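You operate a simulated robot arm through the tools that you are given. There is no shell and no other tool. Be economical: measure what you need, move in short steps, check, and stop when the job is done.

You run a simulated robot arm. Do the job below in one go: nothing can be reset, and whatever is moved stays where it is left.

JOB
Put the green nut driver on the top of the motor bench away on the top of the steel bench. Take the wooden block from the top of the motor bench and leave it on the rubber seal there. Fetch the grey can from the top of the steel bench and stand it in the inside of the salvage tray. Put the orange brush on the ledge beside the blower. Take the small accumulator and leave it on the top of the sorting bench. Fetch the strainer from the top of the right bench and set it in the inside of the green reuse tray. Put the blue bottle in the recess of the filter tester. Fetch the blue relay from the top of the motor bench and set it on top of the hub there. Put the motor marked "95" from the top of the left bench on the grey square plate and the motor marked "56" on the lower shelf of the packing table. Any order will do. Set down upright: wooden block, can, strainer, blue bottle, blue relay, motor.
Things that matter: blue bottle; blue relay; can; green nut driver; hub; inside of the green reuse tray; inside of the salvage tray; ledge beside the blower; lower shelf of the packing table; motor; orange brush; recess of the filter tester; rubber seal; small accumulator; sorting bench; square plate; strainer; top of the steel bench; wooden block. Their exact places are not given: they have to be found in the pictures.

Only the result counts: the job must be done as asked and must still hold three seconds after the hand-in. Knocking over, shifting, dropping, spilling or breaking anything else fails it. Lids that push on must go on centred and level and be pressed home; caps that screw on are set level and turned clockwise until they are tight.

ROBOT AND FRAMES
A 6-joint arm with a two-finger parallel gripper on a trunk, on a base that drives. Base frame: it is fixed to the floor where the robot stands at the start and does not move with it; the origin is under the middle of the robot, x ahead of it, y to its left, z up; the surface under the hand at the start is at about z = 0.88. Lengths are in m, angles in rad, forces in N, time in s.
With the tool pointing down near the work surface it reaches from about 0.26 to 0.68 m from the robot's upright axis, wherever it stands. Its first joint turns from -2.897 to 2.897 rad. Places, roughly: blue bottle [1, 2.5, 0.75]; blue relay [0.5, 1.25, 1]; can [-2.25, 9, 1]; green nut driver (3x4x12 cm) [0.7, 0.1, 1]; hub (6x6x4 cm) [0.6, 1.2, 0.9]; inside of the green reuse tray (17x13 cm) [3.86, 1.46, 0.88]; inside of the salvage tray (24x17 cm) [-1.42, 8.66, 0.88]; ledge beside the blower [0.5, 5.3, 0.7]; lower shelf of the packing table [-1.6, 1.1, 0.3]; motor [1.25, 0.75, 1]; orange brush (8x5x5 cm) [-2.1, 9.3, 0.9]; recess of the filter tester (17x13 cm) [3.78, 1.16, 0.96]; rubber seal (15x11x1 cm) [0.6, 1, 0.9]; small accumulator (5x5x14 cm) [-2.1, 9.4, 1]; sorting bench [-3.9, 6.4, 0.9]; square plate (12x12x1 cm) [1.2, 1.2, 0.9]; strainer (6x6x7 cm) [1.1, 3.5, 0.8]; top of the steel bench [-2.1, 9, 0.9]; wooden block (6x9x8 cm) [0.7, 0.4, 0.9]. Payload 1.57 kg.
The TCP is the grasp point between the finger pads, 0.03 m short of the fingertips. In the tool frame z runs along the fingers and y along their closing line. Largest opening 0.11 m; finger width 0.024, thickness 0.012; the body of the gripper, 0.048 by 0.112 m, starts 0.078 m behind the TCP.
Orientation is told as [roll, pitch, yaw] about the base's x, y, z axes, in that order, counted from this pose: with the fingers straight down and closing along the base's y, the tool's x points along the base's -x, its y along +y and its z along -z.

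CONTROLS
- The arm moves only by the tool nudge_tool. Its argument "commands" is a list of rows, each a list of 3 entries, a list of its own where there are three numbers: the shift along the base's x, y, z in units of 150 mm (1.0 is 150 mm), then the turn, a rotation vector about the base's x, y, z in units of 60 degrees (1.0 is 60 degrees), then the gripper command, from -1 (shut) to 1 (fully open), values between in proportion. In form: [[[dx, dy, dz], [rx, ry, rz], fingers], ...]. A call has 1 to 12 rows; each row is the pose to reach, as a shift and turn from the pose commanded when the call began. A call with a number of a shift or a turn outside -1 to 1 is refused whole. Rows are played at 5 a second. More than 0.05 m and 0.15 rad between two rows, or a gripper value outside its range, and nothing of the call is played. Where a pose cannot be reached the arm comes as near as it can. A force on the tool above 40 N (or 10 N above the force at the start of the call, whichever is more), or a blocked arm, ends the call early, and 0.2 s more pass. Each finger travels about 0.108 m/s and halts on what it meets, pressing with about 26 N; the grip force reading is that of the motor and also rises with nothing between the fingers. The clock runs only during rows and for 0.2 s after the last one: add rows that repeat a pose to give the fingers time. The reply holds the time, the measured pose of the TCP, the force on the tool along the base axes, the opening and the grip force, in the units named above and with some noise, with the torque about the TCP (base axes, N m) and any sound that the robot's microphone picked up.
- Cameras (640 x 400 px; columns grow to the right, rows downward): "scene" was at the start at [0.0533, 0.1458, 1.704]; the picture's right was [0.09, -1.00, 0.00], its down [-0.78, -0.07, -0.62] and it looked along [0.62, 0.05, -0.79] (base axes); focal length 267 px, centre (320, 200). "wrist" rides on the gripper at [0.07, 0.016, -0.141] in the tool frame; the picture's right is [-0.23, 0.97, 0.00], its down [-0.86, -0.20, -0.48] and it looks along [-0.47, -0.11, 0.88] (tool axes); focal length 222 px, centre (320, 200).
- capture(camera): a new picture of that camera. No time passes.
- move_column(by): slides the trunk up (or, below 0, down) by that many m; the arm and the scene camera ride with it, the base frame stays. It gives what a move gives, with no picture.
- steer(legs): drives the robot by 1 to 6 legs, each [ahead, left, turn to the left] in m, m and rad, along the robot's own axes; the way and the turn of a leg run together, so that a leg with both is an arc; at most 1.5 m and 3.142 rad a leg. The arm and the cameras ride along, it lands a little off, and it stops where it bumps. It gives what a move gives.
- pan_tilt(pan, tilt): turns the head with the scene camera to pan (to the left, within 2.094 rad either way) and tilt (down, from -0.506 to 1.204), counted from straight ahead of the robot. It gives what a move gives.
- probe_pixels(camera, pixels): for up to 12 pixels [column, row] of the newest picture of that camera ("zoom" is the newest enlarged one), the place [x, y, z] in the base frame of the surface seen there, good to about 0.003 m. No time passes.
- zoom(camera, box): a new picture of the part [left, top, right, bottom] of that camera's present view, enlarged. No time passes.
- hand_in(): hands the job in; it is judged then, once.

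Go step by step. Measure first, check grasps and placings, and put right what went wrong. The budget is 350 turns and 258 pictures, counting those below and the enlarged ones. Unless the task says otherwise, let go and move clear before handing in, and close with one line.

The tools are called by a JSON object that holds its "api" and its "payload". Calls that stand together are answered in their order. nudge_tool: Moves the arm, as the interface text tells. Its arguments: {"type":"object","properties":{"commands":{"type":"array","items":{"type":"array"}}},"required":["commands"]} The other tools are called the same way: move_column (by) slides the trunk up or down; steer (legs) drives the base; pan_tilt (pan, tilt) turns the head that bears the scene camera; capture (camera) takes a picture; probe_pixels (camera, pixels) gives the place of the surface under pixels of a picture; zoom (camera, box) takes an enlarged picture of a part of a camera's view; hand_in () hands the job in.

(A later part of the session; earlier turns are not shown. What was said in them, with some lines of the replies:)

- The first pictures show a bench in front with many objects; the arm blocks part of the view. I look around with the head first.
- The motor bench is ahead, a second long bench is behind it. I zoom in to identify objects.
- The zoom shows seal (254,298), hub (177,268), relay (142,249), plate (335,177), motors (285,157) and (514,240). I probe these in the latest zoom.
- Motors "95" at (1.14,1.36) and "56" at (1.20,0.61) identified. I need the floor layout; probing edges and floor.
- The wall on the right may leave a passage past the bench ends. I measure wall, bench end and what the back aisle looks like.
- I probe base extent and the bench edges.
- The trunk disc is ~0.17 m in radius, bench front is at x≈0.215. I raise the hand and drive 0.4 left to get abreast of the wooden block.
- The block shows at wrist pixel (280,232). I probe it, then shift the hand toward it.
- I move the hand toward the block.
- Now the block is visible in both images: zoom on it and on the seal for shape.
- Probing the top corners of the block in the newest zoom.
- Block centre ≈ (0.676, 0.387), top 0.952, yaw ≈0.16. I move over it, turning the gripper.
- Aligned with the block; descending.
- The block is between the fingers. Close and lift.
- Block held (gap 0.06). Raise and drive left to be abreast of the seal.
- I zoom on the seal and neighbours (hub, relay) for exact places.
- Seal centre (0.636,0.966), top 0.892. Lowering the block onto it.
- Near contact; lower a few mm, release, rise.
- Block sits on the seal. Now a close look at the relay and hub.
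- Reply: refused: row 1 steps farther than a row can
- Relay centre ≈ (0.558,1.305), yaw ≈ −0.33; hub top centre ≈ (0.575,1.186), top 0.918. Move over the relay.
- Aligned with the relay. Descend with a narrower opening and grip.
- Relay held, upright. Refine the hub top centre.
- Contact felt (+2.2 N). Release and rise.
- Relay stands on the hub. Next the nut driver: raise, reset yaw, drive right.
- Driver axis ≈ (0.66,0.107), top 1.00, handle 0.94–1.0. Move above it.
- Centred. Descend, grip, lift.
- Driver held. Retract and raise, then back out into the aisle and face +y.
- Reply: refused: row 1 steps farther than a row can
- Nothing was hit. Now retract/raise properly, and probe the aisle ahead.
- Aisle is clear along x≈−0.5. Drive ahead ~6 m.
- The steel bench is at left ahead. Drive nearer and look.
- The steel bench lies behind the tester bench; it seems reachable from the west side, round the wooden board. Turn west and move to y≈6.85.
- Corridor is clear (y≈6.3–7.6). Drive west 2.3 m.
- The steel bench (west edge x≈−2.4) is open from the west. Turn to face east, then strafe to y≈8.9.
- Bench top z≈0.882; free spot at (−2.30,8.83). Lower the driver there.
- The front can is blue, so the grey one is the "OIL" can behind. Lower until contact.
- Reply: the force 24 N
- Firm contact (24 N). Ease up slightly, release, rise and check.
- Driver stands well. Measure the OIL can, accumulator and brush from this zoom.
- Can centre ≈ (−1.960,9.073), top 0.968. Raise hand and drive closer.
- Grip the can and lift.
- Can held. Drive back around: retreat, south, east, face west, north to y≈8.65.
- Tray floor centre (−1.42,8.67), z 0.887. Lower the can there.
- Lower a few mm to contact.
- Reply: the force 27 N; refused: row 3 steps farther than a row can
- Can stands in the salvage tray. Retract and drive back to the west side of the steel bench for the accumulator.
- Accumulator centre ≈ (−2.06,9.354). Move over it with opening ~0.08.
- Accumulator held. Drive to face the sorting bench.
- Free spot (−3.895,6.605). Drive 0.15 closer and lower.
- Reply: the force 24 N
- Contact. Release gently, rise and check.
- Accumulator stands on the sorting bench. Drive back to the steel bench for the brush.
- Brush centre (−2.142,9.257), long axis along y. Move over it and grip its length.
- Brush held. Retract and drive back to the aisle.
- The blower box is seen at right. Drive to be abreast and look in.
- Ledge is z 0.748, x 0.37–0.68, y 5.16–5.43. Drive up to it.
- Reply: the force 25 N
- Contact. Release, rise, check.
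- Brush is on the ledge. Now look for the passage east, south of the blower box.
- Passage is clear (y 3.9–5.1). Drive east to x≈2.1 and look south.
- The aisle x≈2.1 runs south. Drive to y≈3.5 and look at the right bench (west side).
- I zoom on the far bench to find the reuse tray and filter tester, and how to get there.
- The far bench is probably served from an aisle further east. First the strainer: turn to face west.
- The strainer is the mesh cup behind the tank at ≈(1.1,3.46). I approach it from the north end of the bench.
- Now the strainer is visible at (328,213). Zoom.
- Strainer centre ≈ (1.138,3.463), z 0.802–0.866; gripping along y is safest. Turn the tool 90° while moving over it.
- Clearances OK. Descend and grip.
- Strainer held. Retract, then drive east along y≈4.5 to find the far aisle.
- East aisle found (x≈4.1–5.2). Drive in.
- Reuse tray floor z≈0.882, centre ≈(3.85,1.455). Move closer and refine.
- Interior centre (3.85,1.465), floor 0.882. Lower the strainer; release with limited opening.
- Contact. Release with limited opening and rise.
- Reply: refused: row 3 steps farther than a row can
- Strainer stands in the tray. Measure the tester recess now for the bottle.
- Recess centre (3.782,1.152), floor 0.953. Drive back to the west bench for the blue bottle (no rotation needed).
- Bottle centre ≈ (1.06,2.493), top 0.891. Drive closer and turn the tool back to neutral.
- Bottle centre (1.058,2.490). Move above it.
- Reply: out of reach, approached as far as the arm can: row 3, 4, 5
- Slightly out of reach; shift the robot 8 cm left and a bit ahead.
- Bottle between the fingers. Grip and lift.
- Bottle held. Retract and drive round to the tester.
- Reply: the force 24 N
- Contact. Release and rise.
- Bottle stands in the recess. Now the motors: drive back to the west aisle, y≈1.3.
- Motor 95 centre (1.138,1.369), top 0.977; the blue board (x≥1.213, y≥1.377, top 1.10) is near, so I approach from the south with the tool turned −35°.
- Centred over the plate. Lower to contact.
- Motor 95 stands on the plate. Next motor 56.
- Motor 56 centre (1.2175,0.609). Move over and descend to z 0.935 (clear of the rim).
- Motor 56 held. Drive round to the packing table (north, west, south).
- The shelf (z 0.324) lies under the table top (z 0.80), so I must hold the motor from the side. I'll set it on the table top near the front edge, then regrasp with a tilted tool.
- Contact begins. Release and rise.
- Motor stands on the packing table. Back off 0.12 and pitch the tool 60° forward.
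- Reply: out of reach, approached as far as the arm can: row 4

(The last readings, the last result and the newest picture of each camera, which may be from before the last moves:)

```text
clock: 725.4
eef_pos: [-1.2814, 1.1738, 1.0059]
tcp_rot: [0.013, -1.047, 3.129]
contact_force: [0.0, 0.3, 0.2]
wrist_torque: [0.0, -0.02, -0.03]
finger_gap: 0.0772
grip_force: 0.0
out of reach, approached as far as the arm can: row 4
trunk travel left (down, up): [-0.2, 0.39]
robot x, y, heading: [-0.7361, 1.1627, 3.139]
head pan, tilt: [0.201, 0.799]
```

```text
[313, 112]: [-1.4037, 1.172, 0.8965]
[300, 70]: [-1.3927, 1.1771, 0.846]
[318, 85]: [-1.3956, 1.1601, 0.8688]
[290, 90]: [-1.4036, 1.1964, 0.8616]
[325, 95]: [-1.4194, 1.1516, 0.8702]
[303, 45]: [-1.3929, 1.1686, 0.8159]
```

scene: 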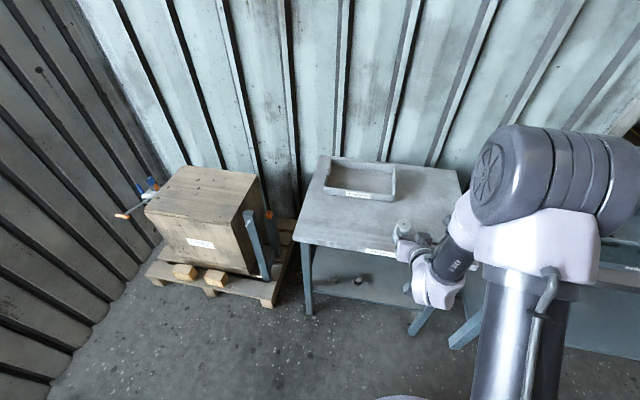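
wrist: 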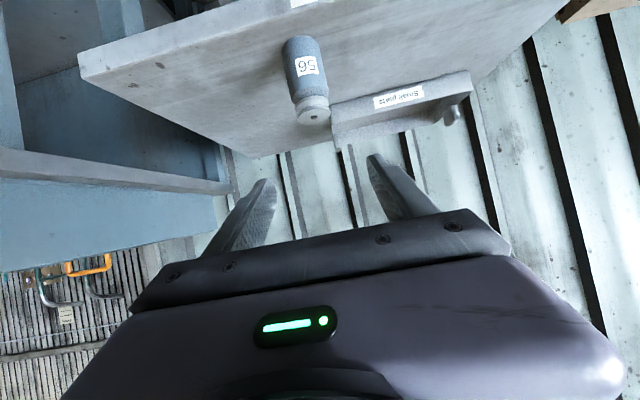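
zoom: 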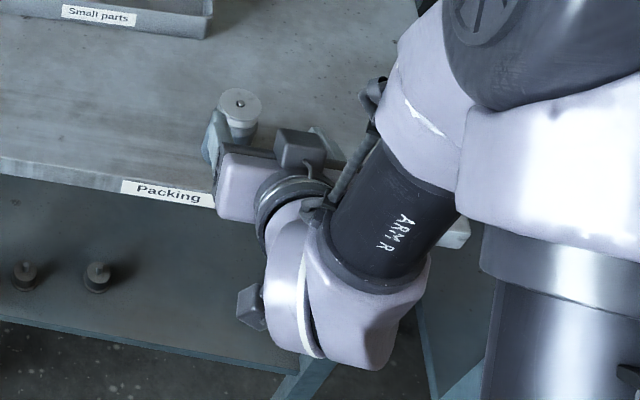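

Motor centre (−1.4185,1.174). Lower in front of the table to z≈0.845, then advance.

{"api": "nudge_tool", "payload": {"commands": [[[0, 0, -0.3], [0, 0, 0], 0.4], [[0, 0, -0.6], [0, 0, 0], 0.4], [[0, 0, -0.9], [0, 0, 0], 0.4], [[0, 0, -1.0], [0, 0, 0], 0.4]]}}

{"api": "nudge_tool", "payload": {"commands": [[[0, 0.005, -0.07], [0, 0, 0], 0.4], [[-0.3, 0.005, -0.07], [0, 0, 0], 0.4]]}}

{"api": "capture", "payload": {"camera": "wrist"}}

{"api": "zoom", "payload": {"camera": "scene", "box": [370, 190, 490, 320]}}

```text
clock: 726.4
eef_pos: [-1.2822, 1.1744, 0.8557]
tcp_rot: [0.01, -1.048, 3.13]
contact_force: [1.0, -0.4, 0.2]
wrist_torque: [-0.01, -0.01, -0.02]
finger_gap: 0.0774
grip_force: 0.1
trunk travel left (down, up): [-0.2, 0.39]
robot x, y, heading: [-0.7308, 1.1614, 3.137]
head pan, tilt: [0.201, 0.799]
```

```text
clock: 727.0
eef_pos: [-1.3286, 1.1748, 0.8452]
tcp_rot: [0.011, -1.048, 3.132]
contact_force: [-0.1, -0.5, -0.1]
wrist_torque: [0.03, -0.01, 0.04]
finger_gap: 0.077
grip_force: 0.0
trunk travel left (down, up): [-0.2, 0.39]
robot x, y, heading: [-0.7306, 1.1589, 3.135]
head pan, tilt: [0.201, 0.799]
```

```text
78 pictures are left
```

wrist: 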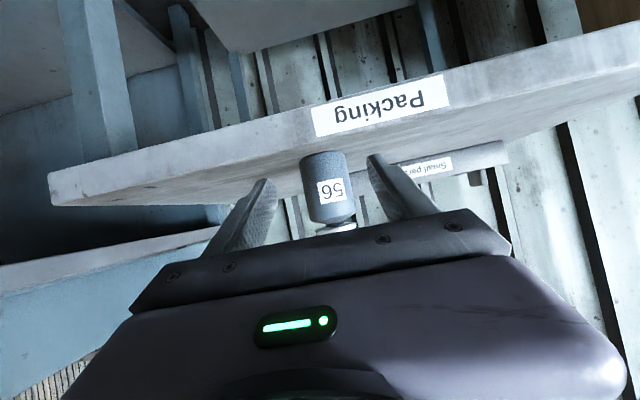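

```text
3.08 times, centred on (430, 255) of scene
```

zoom: 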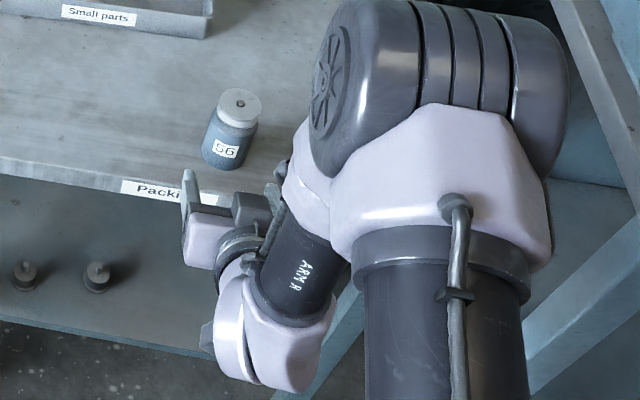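

Aligned. Advance 9 cm and grip.

{"api": "nudge_tool", "payload": {"commands": [[[-0.2, 0, 0], [0, 0, 0], 0.4], [[-0.4, 0, 0], [0, 0, 0], 0.4], [[-0.58, 0, 0], [0, 0, 0], 0.4], [[-0.58, 0, 0], [0, 0, 0], 0.4]]}}

{"api": "capture", "payload": {"camera": "wrist"}}

```text
clock: 728.0
eef_pos: [-1.4138, 1.1742, 0.8445]
tcp_rot: [0.009, -1.048, 3.13]
contact_force: [0.0, 0.0, -1.1]
wrist_torque: [-0.02, -0.02, -0.05]
finger_gap: 0.0773
grip_force: 0.0
trunk travel left (down, up): [-0.2, 0.39]
robot x, y, heading: [-0.7349, 1.1581, 3.137]
head pan, tilt: [0.201, 0.799]
```

```text
76 pictures are left
```

wrist: 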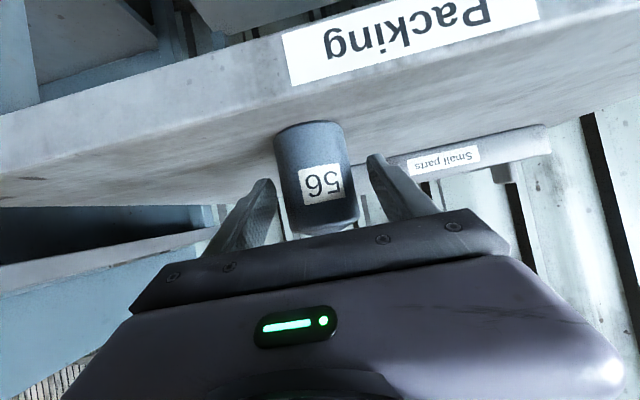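

{"api": "nudge_tool", "payload": {"commands": [[[0, 0, 0], [0, 0, 0], 0.15], [[0, 0, 0], [0, 0, 0], -0.2], [[0, 0, 0], [0, 0, 0], -1], [[0, 0, 0], [0, 0, 0], -1], [[0, 0, 0.1], [0, 0, 0], -1], [[0, 0, 0.3], [0, 0, 0], -1]]}}

{"api": "capture", "payload": {"camera": "wrist"}}

{"api": "zoom", "payload": {"camera": "scene", "box": [370, 190, 490, 320]}}

```text
clock: 729.4
eef_pos: [-1.413, 1.1741, 0.8906]
tcp_rot: [0.012, -1.048, 3.129]
contact_force: [-0.4, -0.3, -3.0]
wrist_torque: [-0.03, -0.01, -0.01]
finger_gap: 0.0506
grip_force: 26.3
trunk travel left (down, up): [-0.2, 0.39]
robot x, y, heading: [-0.7274, 1.1626, 3.142]
head pan, tilt: [0.201, 0.799]
```

```text
75 pictures are left
```

wrist: 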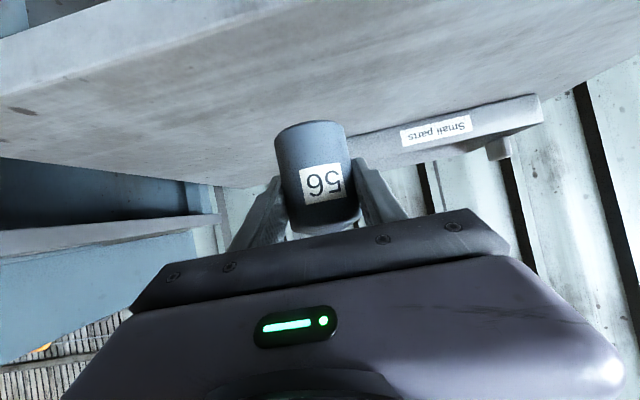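

```text
3.08 times, centred on (430, 255) of scene
```

zoom: 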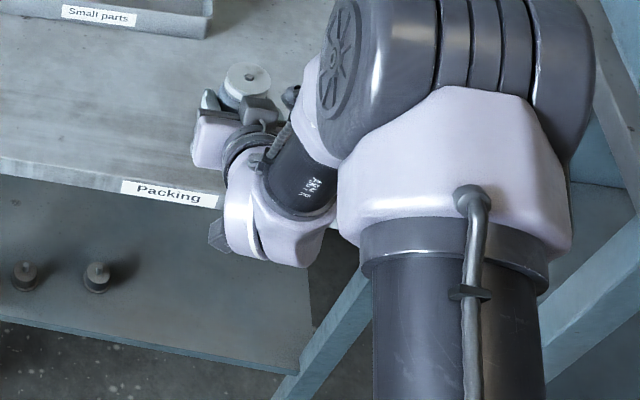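

Motor held upright. Back away, lower in front of the table.

{"api": "steer", "payload": {"legs": [[-0.2, 0, 0]]}}

{"api": "move_column", "payload": {"by": -0.2}}

{"api": "nudge_tool", "payload": {"commands": [[[0, 0, -0.3], [0, 0, 0], -1], [[0, 0, -0.6], [0, 0, 0], -1], [[0, 0, -0.9], [0, 0, 0], -1], [[0, 0, -1.0], [0, 0, 0], -1]]}}

```text
clock: 731.0
eef_pos: [-1.2176, 1.1714, 0.8897]
tcp_rot: [0.011, -1.048, 3.132]
contact_force: [0.7, 0.1, -3.0]
wrist_torque: [0.01, -0.03, -0.04]
finger_gap: 0.0504
grip_force: 25.7
trunk travel left (down, up): [-0.2, 0.39]
robot x, y, heading: [-0.5334, 1.1598, 3.142]
head pan, tilt: [0.201, 0.799]
```

```text
clock: 733.2
eef_pos: [-1.2185, 1.1711, 0.6897]
tcp_rot: [0.011, -1.047, 3.131]
contact_force: [0.2, 0.7, -3.7]
wrist_torque: [-0.01, -0.04, 0.01]
finger_gap: 0.0503
grip_force: 26.0
trunk travel left (down, up): [0.0, 0.59]
robot x, y, heading: [-0.5329, 1.1613, 3.14]
head pan, tilt: [0.201, 0.799]
```

```text
clock: 734.2
eef_pos: [-1.2171, 1.1717, 0.5419]
tcp_rot: [0.01, -1.048, 3.133]
contact_force: [-0.3, -0.1, -4.2]
wrist_torque: [-0.04, 0.01, -0.02]
finger_gap: 0.0506
grip_force: 26.1
trunk travel left (down, up): [0.0, 0.59]
robot x, y, heading: [-0.5345, 1.1598, 3.14]
head pan, tilt: [0.201, 0.799]
```

{"api": "nudge_tool", "payload": {"commands": [[[0.1, 0, -0.25], [0, 0, 0], -1], [[0.2, 0, -0.5], [0, 0, 0], -1], [[0.2, 0, -0.75], [0, 0, 0], -1], [[0.2, 0, -0.93], [0, 0, 0], -1]]}}

{"api": "capture", "payload": {"camera": "wrist"}}

{"api": "pan_tilt", "payload": {"pan": 0.15, "tilt": 0.9}}

{"api": "capture", "payload": {"camera": "scene"}}

```text
clock: 735.2
eef_pos: [-1.1873, 1.1737, 0.3998]
tcp_rot: [0.011, -1.049, 3.133]
contact_force: [0.8, 1.1, -3.7]
wrist_torque: [0.0, -0.05, -0.04]
finger_gap: 0.0508
grip_force: 26.2
trunk travel left (down, up): [0.0, 0.59]
robot x, y, heading: [-0.5393, 1.1602, 3.141]
head pan, tilt: [0.201, 0.799]
```

```text
73 pictures are left
```

wrist: 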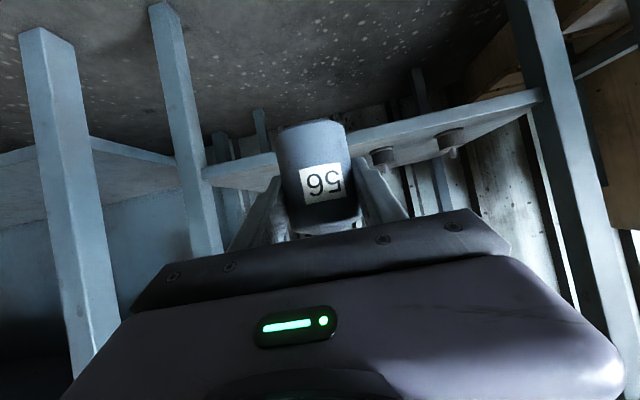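

```text
clock: 735.8
eef_pos: [-1.1871, 1.1731, 0.4003]
tcp_rot: [0.009, -1.046, 3.132]
contact_force: [0.0, -0.9, -3.1]
wrist_torque: [-0.03, 0.02, 0.02]
finger_gap: 0.0507
grip_force: 25.8
trunk travel left (down, up): [0.0, 0.59]
robot x, y, heading: [-0.5317, 1.1556, 3.136]
head pan, tilt: [0.15, 0.901]
```

```text
72 pictures are left
```

scene: 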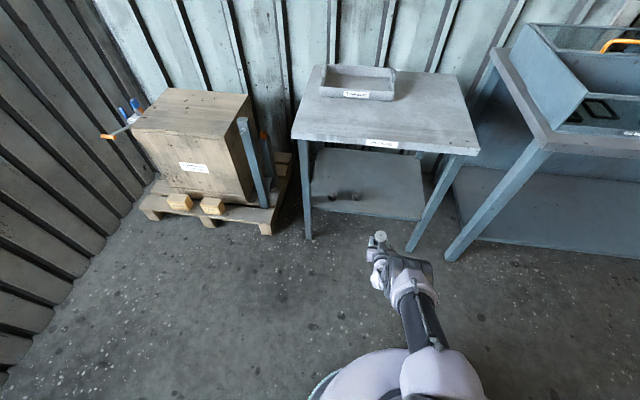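

{"api": "zoom", "payload": {"camera": "scene", "box": [290, 130, 450, 260]}}

{"api": "probe_pixels", "payload": {"camera": "zoom", "pixels": [[150, 260], [165, 270], [222, 265], [400, 300], [520, 340], [540, 350], [350, 200], [450, 250], [100, 300], [90, 430]]}}

```text
3.08 times, centred on (370, 195) of scene
```

zoom: 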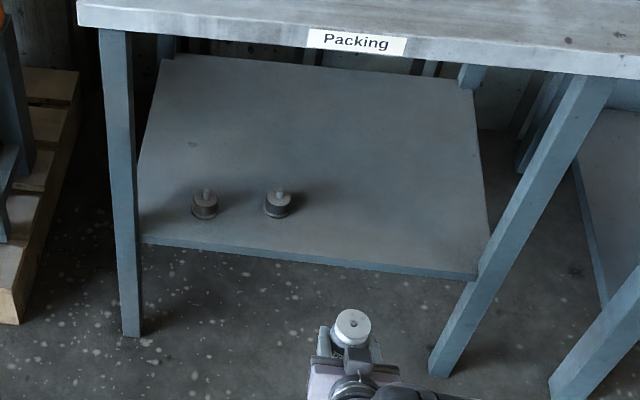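

```text
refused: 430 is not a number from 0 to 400
```

{"api": "probe_pixels", "payload": {"camera": "zoom", "pixels": [[205, 190], [205, 210], [278, 190], [278, 208], [350, 255], [470, 270], [150, 235], [380, 200], [450, 100], [200, 70], [470, 278], [485, 240]]}}

```text
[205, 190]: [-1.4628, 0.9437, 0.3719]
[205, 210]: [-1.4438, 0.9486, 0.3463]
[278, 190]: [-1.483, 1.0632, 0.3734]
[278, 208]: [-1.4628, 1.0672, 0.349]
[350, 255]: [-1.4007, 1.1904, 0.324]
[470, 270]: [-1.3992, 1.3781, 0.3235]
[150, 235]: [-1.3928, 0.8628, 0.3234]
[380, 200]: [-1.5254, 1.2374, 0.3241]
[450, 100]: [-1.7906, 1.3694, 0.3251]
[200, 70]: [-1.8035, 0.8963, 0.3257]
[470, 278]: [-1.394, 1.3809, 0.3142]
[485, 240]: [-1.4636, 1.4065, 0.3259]
```

Shelf z 0.324, front edge x −1.39; knobs at y≤1.09. Drive in to place at (−1.47,1.215).

{"api": "steer", "payload": {"legs": [[0.12, -0.04, 0]]}}

{"api": "nudge_tool", "payload": {"commands": [[[-0.25, 0, 0], [0, 0, 0], -1], [[-0.5, 0, 0], [0, 0, 0], -1], [[-0.75, 0, 0], [0, 0, 0], -1], [[-1.0, 0, 0], [0, 0, 0], -1]]}}

{"api": "zoom", "payload": {"camera": "scene", "box": [290, 130, 450, 260]}}

{"api": "capture", "payload": {"camera": "wrist"}}

```text
clock: 737.1
eef_pos: [-1.3075, 1.2114, 0.3998]
tcp_rot: [0.011, -1.048, 3.135]
contact_force: [-0.2, -0.2, -3.4]
wrist_torque: [-0.01, -0.02, -0.04]
finger_gap: 0.0505
grip_force: 26.0
trunk travel left (down, up): [0.0, 0.59]
robot x, y, heading: [-0.6544, 1.198, 3.146]
head pan, tilt: [0.15, 0.901]
```

```text
clock: 738.1
eef_pos: [-1.3794, 1.2091, 0.4412]
tcp_rot: [0.011, -1.045, 3.136]
contact_force: [-0.9, -0.3, -3.7]
wrist_torque: [-0.03, -0.04, -0.01]
finger_gap: 0.0504
grip_force: 25.5
out of reach, approached as far as the arm can: row 1, 2, 3, 4
trunk travel left (down, up): [0.0, 0.59]
robot x, y, heading: [-0.656, 1.2008, 3.141]
head pan, tilt: [0.15, 0.901]
```

```text
3.08 times, centred on (370, 195) of scene
```

zoom: 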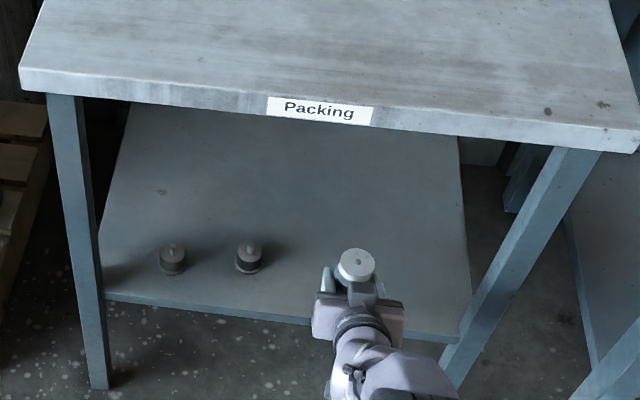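

```text
69 pictures are left
```

wrist: 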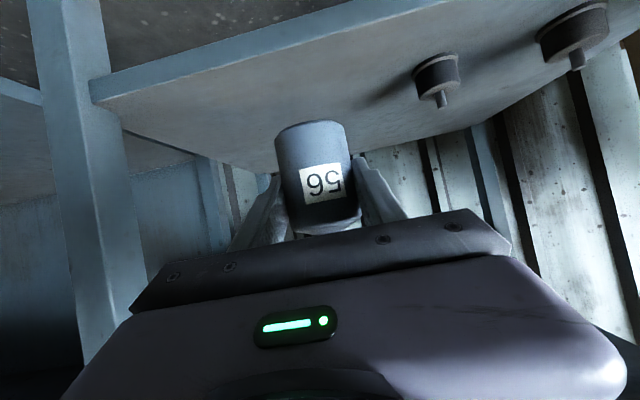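

Out of reach at this radius; retract the arm a bit and drive closer instead.

{"api": "nudge_tool", "payload": {"commands": [[[0.2, 0, 0], [0, 0, 0], -1], [[0.4, 0, -0.1], [0, 0, 0], -1], [[0.6, 0, -0.2], [0, 0, 0], -1], [[0.6, 0, -0.2], [0, 0, 0], -1]]}}

```text
clock: 739.1
eef_pos: [-1.291, 1.2108, 0.4113]
tcp_rot: [0.012, -1.048, 3.134]
contact_force: [0.3, 0.5, -3.4]
wrist_torque: [-0.01, -0.03, -0.01]
finger_gap: 0.0505
grip_force: 26.3
trunk travel left (down, up): [0.0, 0.59]
robot x, y, heading: [-0.6521, 1.1989, 3.141]
head pan, tilt: [0.15, 0.901]
```

{"api": "nudge_tool", "payload": {"commands": [[[0.27, 0, -0.05], [0, 0, 0], -1], [[0.27, 0, -0.07], [0, 0, 0], -1]]}}

{"api": "steer", "payload": {"legs": [[0.21, 0, 0]]}}

{"api": "capture", "payload": {"camera": "wrist"}}

{"api": "capture", "payload": {"camera": "scene"}}

```text
clock: 739.7
eef_pos: [-1.2502, 1.2109, 0.4014]
tcp_rot: [0.01, -1.047, 3.134]
contact_force: [1.0, -1.0, -3.8]
wrist_torque: [0.0, -0.01, 0.01]
finger_gap: 0.0505
grip_force: 26.5
trunk travel left (down, up): [0.0, 0.59]
robot x, y, heading: [-0.6586, 1.2036, 3.143]
head pan, tilt: [0.15, 0.901]
```

```text
clock: 741.4
eef_pos: [-1.4616, 1.2109, 0.4004]
tcp_rot: [0.01, -1.046, 3.134]
contact_force: [0.4, 0.6, -4.0]
wrist_torque: [-0.03, -0.03, -0.02]
finger_gap: 0.0506
grip_force: 26.1
trunk travel left (down, up): [0.0, 0.59]
robot x, y, heading: [-0.8665, 1.2026, 3.138]
head pan, tilt: [0.15, 0.901]
```

```text
68 pictures are left
```

wrist: 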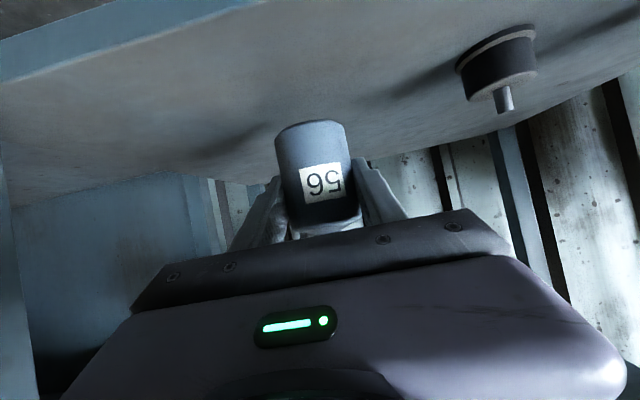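

```text
67 pictures are left
```

scene: 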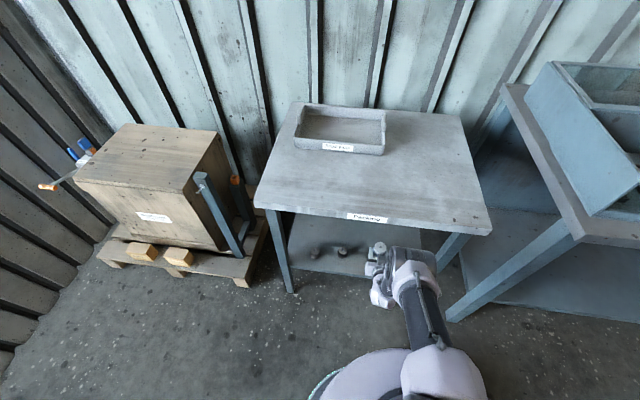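

Motor is over the shelf. Lower to contact.

{"api": "nudge_tool", "payload": {"commands": [[[0, 0, -0.08], [0, 0, 0], -1], [[0, 0, -0.15], [0, 0, 0], -1], [[0, 0, -0.18], [0, 0, 0], -1], [[0, 0, -0.195], [0, 0, 0], -1]]}}

```text
clock: 742.4
eef_pos: [-1.4579, 1.2111, 0.3789]
tcp_rot: [0.012, -1.046, 3.133]
contact_force: [0.6, 0.6, -3.9]
wrist_torque: [0.02, -0.02, -0.01]
finger_gap: 0.0506
grip_force: 26.2
out of reach, approached as far as the arm can: row 3, 4
trunk travel left (down, up): [0.0, 0.59]
robot x, y, heading: [-0.8638, 1.2002, 3.142]
head pan, tilt: [0.15, 0.901]
```

{"api": "nudge_tool", "payload": {"commands": [[[0, 0, 0.1], [0, 0, 0], -1], [[0.25, 0, 0.1], [0, 0, 0], -1], [[0.5, 0, 0.1], [0, 0, 0], -1]]}}

{"api": "steer", "payload": {"legs": [[0.08, 0, 0]]}}

```text
clock: 743.2
eef_pos: [-1.3839, 1.2107, 0.393]
tcp_rot: [0.012, -1.046, 3.132]
contact_force: [0.1, -1.0, -3.3]
wrist_torque: [-0.01, -0.04, 0.05]
finger_gap: 0.0506
grip_force: 26.3
trunk travel left (down, up): [0.0, 0.59]
robot x, y, heading: [-0.8649, 1.197, 3.143]
head pan, tilt: [0.15, 0.901]
```

```text
clock: 744.2
eef_pos: [-1.4616, 1.212, 0.3947]
tcp_rot: [0.01, -1.049, 3.133]
contact_force: [-0.4, 0.0, -3.5]
wrist_torque: [0.01, -0.04, 0.0]
finger_gap: 0.0503
grip_force: 26.1
trunk travel left (down, up): [0.0, 0.59]
robot x, y, heading: [-0.9459, 1.2001, 3.139]
head pan, tilt: [0.15, 0.901]
```

{"api": "nudge_tool", "payload": {"commands": [[[0, 0, -0.08], [0, 0, 0], -1], [[0, 0, -0.12], [0, 0, 0], -1], [[0, 0, -0.145], [0, 0, 0], -1], [[0, 0, -0.16], [0, 0, 0], -1]]}}

```text
clock: 745.2
eef_pos: [-1.4623, 1.2121, 0.3721]
tcp_rot: [0.009, -1.046, 3.134]
contact_force: [0.0, 0.6, -4.2]
wrist_torque: [0.0, -0.04, 0.03]
finger_gap: 0.0505
grip_force: 25.8
trunk travel left (down, up): [0.0, 0.59]
robot x, y, heading: [-0.9455, 1.1993, 3.141]
head pan, tilt: [0.15, 0.901]
```

{"api": "nudge_tool", "payload": {"commands": [[[0, 0, -0.012], [0, 0, 0], -1], [[0, 0, -0.024], [0, 0, 0], -1], [[0, 0, -0.03], [0, 0, 0], -1]]}}

```text
clock: 746.0
eef_pos: [-1.4626, 1.211, 0.372]
tcp_rot: [0.01, -1.046, 3.131]
contact_force: [-0.7, -0.3, -4.1]
wrist_torque: [-0.05, -0.04, -0.03]
finger_gap: 0.0504
grip_force: 26.3
out of reach, approached as far as the arm can: row 1, 2, 3
trunk travel left (down, up): [0.0, 0.59]
robot x, y, heading: [-0.9429, 1.2008, 3.145]
head pan, tilt: [0.15, 0.901]
```

Still about 3 mm above the shelf at the reach limit; retract and drive a further 0.08 closer.

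{"api": "nudge_tool", "payload": {"commands": [[[0, 0, 0.08], [0, 0, 0], -1], [[0.25, 0, 0.08], [0, 0, 0], -1], [[0.5, 0, 0.08], [0, 0, 0], -1]]}}

{"api": "steer", "payload": {"legs": [[0.08, 0, 0]]}}

{"api": "nudge_tool", "payload": {"commands": [[[0, 0, -0.04], [0, 0, 0], -1], [[0, 0, -0.07], [0, 0, 0], -1], [[0, 0, -0.09], [0, 0, 0], -1], [[0, 0, -0.1], [0, 0, 0], -1]]}}

```text
clock: 746.8
eef_pos: [-1.388, 1.2117, 0.3833]
tcp_rot: [0.013, -1.048, 3.132]
contact_force: [-0.4, 0.6, -3.6]
wrist_torque: [0.01, -0.02, 0.0]
finger_gap: 0.0508
grip_force: 26.1
trunk travel left (down, up): [0.0, 0.59]
robot x, y, heading: [-0.9413, 1.2021, 3.141]
head pan, tilt: [0.15, 0.901]
```

```text
clock: 747.9
eef_pos: [-1.4377, 1.2111, 0.3833]
tcp_rot: [0.014, -1.04, 3.131]
contact_force: [-0.5, 0.5, -3.6]
wrist_torque: [0.05, -0.03, -0.02]
finger_gap: 0.0506
grip_force: 25.9
trunk travel left (down, up): [0.0, 0.59]
robot x, y, heading: [-0.9989, 1.1998, 3.136]
head pan, tilt: [0.15, 0.901]
stopped in leg 1: the robot was blocked; the commanded pose is now the measured one
```

```text
clock: 748.9
eef_pos: [-1.4378, 1.2107, 0.3819]
tcp_rot: [0.015, -1.039, 3.132]
contact_force: [0.0, -0.6, -3.1]
wrist_torque: [0.01, 0.0, 0.01]
finger_gap: 0.0506
grip_force: 26.0
out of reach, approached as far as the arm can: row 1, 2, 3, 4
trunk travel left (down, up): [0.0, 0.59]
robot x, y, heading: [-1.0075, 1.2005, 3.144]
head pan, tilt: [0.15, 0.901]
```

The drive was blocked; look what touched.

{"api": "capture", "payload": {"camera": "scene"}}

{"api": "probe_pixels", "payload": {"camera": "scene", "pixels": [[300, 200], [420, 230], [470, 240], [250, 215], [370, 290]]}}

```text
66 pictures are left
```

scene: 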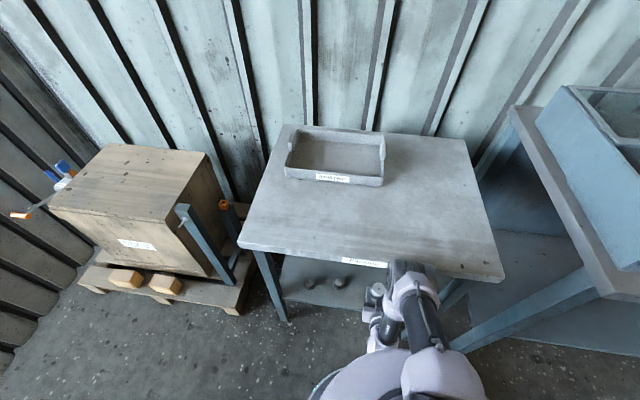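

```text
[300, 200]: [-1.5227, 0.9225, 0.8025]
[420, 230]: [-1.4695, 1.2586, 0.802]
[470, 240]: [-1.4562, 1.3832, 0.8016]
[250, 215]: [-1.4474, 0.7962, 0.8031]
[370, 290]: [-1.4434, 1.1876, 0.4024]
```

The elbow touched the table's front edge. Back off 5 cm and extend the arm instead.

{"api": "steer", "payload": {"legs": [[-0.05, 0, 0]]}}

{"api": "nudge_tool", "payload": {"commands": [[[-0.2, 0, 0.02], [0, 0.005, 0], -1], [[-0.45, 0, 0.02], [0, 0.005, 0], -1]]}}

{"api": "nudge_tool", "payload": {"commands": [[[0, 0, -0.04], [0, 0, 0], -1], [[0, 0, -0.06], [0, 0, 0], -1], [[0, 0, -0.08], [0, 0, 0], -1], [[0, 0, -0.1], [0, 0, 0], -1]]}}

{"api": "zoom", "payload": {"camera": "scene", "box": [230, 200, 470, 360]}}

```text
clock: 749.8
eef_pos: [-1.3916, 1.2094, 0.3786]
tcp_rot: [0.014, -1.032, 3.133]
contact_force: [0.5, -0.6, -3.8]
wrist_torque: [0.01, -0.01, -0.03]
finger_gap: 0.0506
grip_force: 26.9
trunk travel left (down, up): [0.0, 0.59]
robot x, y, heading: [-0.9563, 1.1993, 3.138]
head pan, tilt: [0.15, 0.901]
```

```text
clock: 750.4
eef_pos: [-1.4603, 1.2102, 0.3834]
tcp_rot: [0.015, -1.035, 3.133]
contact_force: [-1.3, 0.4, -3.1]
wrist_torque: [-0.01, -0.05, 0.02]
finger_gap: 0.0504
grip_force: 25.9
trunk travel left (down, up): [0.0, 0.59]
robot x, y, heading: [-0.9553, 1.2022, 3.142]
head pan, tilt: [0.15, 0.901]
```

```text
clock: 751.4
eef_pos: [-1.4606, 1.2093, 0.3709]
tcp_rot: [0.013, -1.034, 3.132]
contact_force: [0.6, 0.6, -2.7]
wrist_torque: [0.01, -0.02, 0.03]
finger_gap: 0.0504
grip_force: 25.8
out of reach, approached as far as the arm can: row 4
trunk travel left (down, up): [0.0, 0.59]
robot x, y, heading: [-0.9593, 1.1984, 3.136]
head pan, tilt: [0.15, 0.901]
```

```text
2.50 times, centred on (350, 280) of scene
```

zoom: 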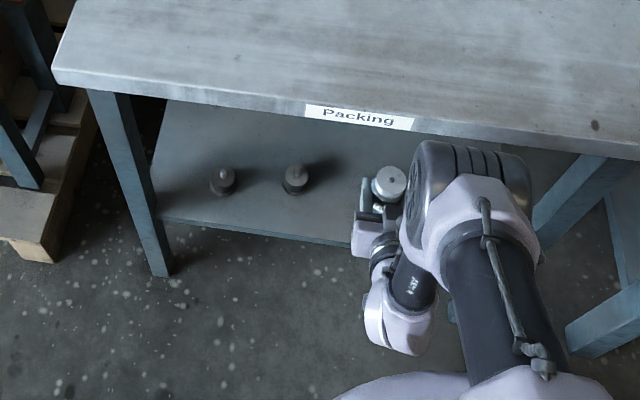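

Very near the shelf. A slightly smaller pitch gives a few mm more; try to feel contact.

{"api": "nudge_tool", "payload": {"commands": [[[0, 0, 0], [0, -0.02, 0], -1], [[0, 0, -0.01], [0, -0.02, 0], -1], [[0, 0, -0.02], [0, -0.02, 0], -1], [[0, 0, -0.03], [0, -0.02, 0], -1]]}}

```text
clock: 752.4
eef_pos: [-1.4595, 1.2109, 0.368]
tcp_rot: [0.011, -1.017, 3.135]
contact_force: [5.0, -0.7, 20.3]
wrist_torque: [0.08, 0.45, 0.0]
finger_gap: 0.05
grip_force: 26.1
trunk travel left (down, up): [0.0, 0.59]
robot x, y, heading: [-0.9535, 1.1995, 3.139]
head pan, tilt: [0.15, 0.901]
```

Contact (20 N). Ease, release, and back out by driving.

{"api": "nudge_tool", "payload": {"commands": [[[0, 0, 0.012], [0, 0, 0], -1], [[0, 0, 0.012], [0, 0, 0], -0.05], [[0, 0, 0.012], [0, 0, 0], 0.15], [[0, 0, 0.012], [0, 0, 0], 0.35], [[0, 0, 0.012], [0, 0, 0], 0.35]]}}

{"api": "capture", "payload": {"camera": "wrist"}}

```text
clock: 753.6
eef_pos: [-1.4594, 1.2118, 0.3675]
tcp_rot: [0.01, -1.017, 3.133]
contact_force: [0.4, 0.7, 0.2]
wrist_torque: [-0.04, 0.0, 0.0]
finger_gap: 0.0741
grip_force: 0.2
trunk travel left (down, up): [0.0, 0.59]
robot x, y, heading: [-0.9576, 1.1995, 3.141]
head pan, tilt: [0.15, 0.901]
```

```text
64 pictures are left
```

wrist: 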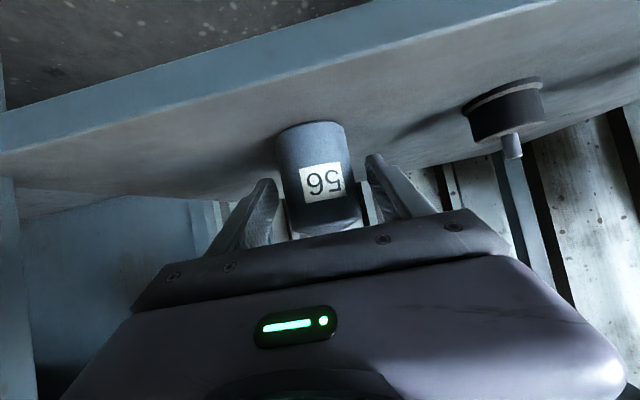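

{"api": "nudge_tool", "payload": {"commands": [[[0, 0, 0], [0, 0, 0], 0.6], [[0, 0, 0], [0, 0, 0], 0.85], [[0, 0, 0], [0, 0, 0], 0.85]]}}

{"api": "steer", "payload": {"legs": [[-0.15, 0, 0]]}}

{"api": "capture", "payload": {"camera": "wrist"}}

{"api": "zoom", "payload": {"camera": "scene", "box": [230, 170, 470, 340]}}

```text
clock: 754.4
eef_pos: [-1.4585, 1.2113, 0.3674]
tcp_rot: [0.013, -1.016, 3.134]
contact_force: [-0.1, -0.3, -0.1]
wrist_torque: [0.02, 0.02, -0.02]
finger_gap: 0.1016
grip_force: 0.0
trunk travel left (down, up): [0.0, 0.59]
robot x, y, heading: [-0.9544, 1.2005, 3.14]
head pan, tilt: [0.15, 0.901]
```

```text
clock: 755.8
eef_pos: [-1.3082, 1.2101, 0.3671]
tcp_rot: [0.014, -1.017, 3.133]
contact_force: [-0.1, -0.2, 1.0]
wrist_torque: [-0.01, -0.04, -0.04]
finger_gap: 0.1014
grip_force: 0.1
trunk travel left (down, up): [0.0, 0.59]
robot x, y, heading: [-0.8038, 1.1994, 3.144]
head pan, tilt: [0.15, 0.901]
```

```text
63 pictures are left
```

wrist: 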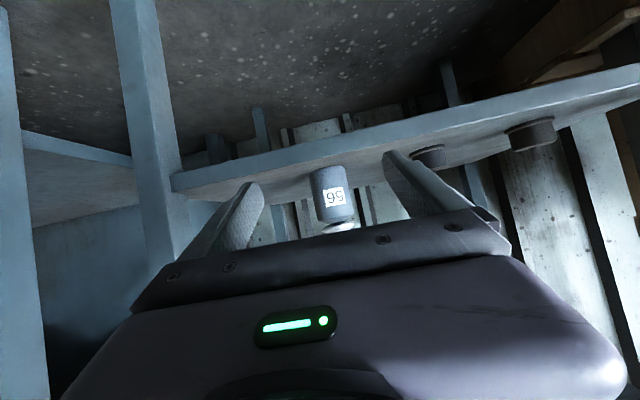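

```text
2.35 times, centred on (350, 255) of scene
```

zoom: 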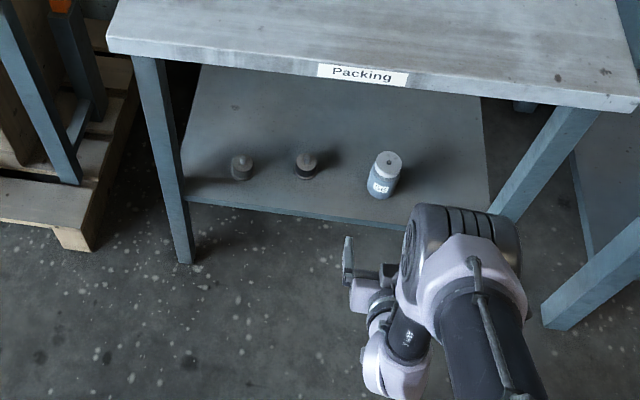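

Motor 56 stands on the shelf. Back off, and verify the table's place and the motor.

{"api": "probe_pixels", "payload": {"camera": "zoom", "pixels": [[112, 38], [632, 97], [388, 158], [380, 190], [360, 65], [241, 160], [306, 160]]}}

{"api": "steer", "payload": {"legs": [[-0.2, 0, 0]]}}

{"api": "zoom", "payload": {"camera": "scene", "box": [280, 130, 460, 260]}}

```text
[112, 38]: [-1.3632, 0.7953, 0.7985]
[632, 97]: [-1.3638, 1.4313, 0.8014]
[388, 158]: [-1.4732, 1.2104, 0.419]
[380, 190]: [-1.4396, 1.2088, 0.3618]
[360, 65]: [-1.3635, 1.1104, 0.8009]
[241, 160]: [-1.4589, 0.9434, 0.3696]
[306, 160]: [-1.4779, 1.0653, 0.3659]
```

```text
clock: 757.4
eef_pos: [-1.114, 1.2092, 0.3688]
tcp_rot: [0.012, -1.015, 3.137]
contact_force: [0.3, 0.4, 0.4]
wrist_torque: [-0.02, 0.01, 0.01]
finger_gap: 0.1017
grip_force: 0.0
trunk travel left (down, up): [0.0, 0.59]
robot x, y, heading: [-0.6104, 1.197, -3.138]
head pan, tilt: [0.15, 0.901]
```

```text
3.08 times, centred on (370, 195) of scene
```

zoom: 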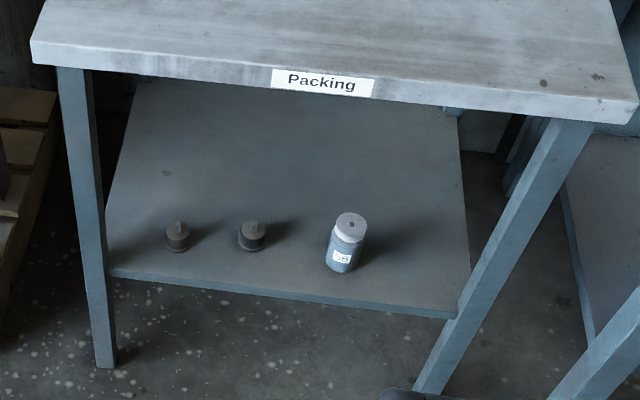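

The table has not moved and motor 56 stands upright on its lower shelf. The other nine placings were checked as they were made, so I hand in.

{"api": "hand_in", "payload": {}}

```text
The job is handed in.
```

I did all ten placings and handed the job in. I checked each one in a picture after letting go, but I have not seen the verdict. On the last one, the arm's elbow touched the front edge of the packing table. Measured afterwards, the table's front edge was where it had been before.
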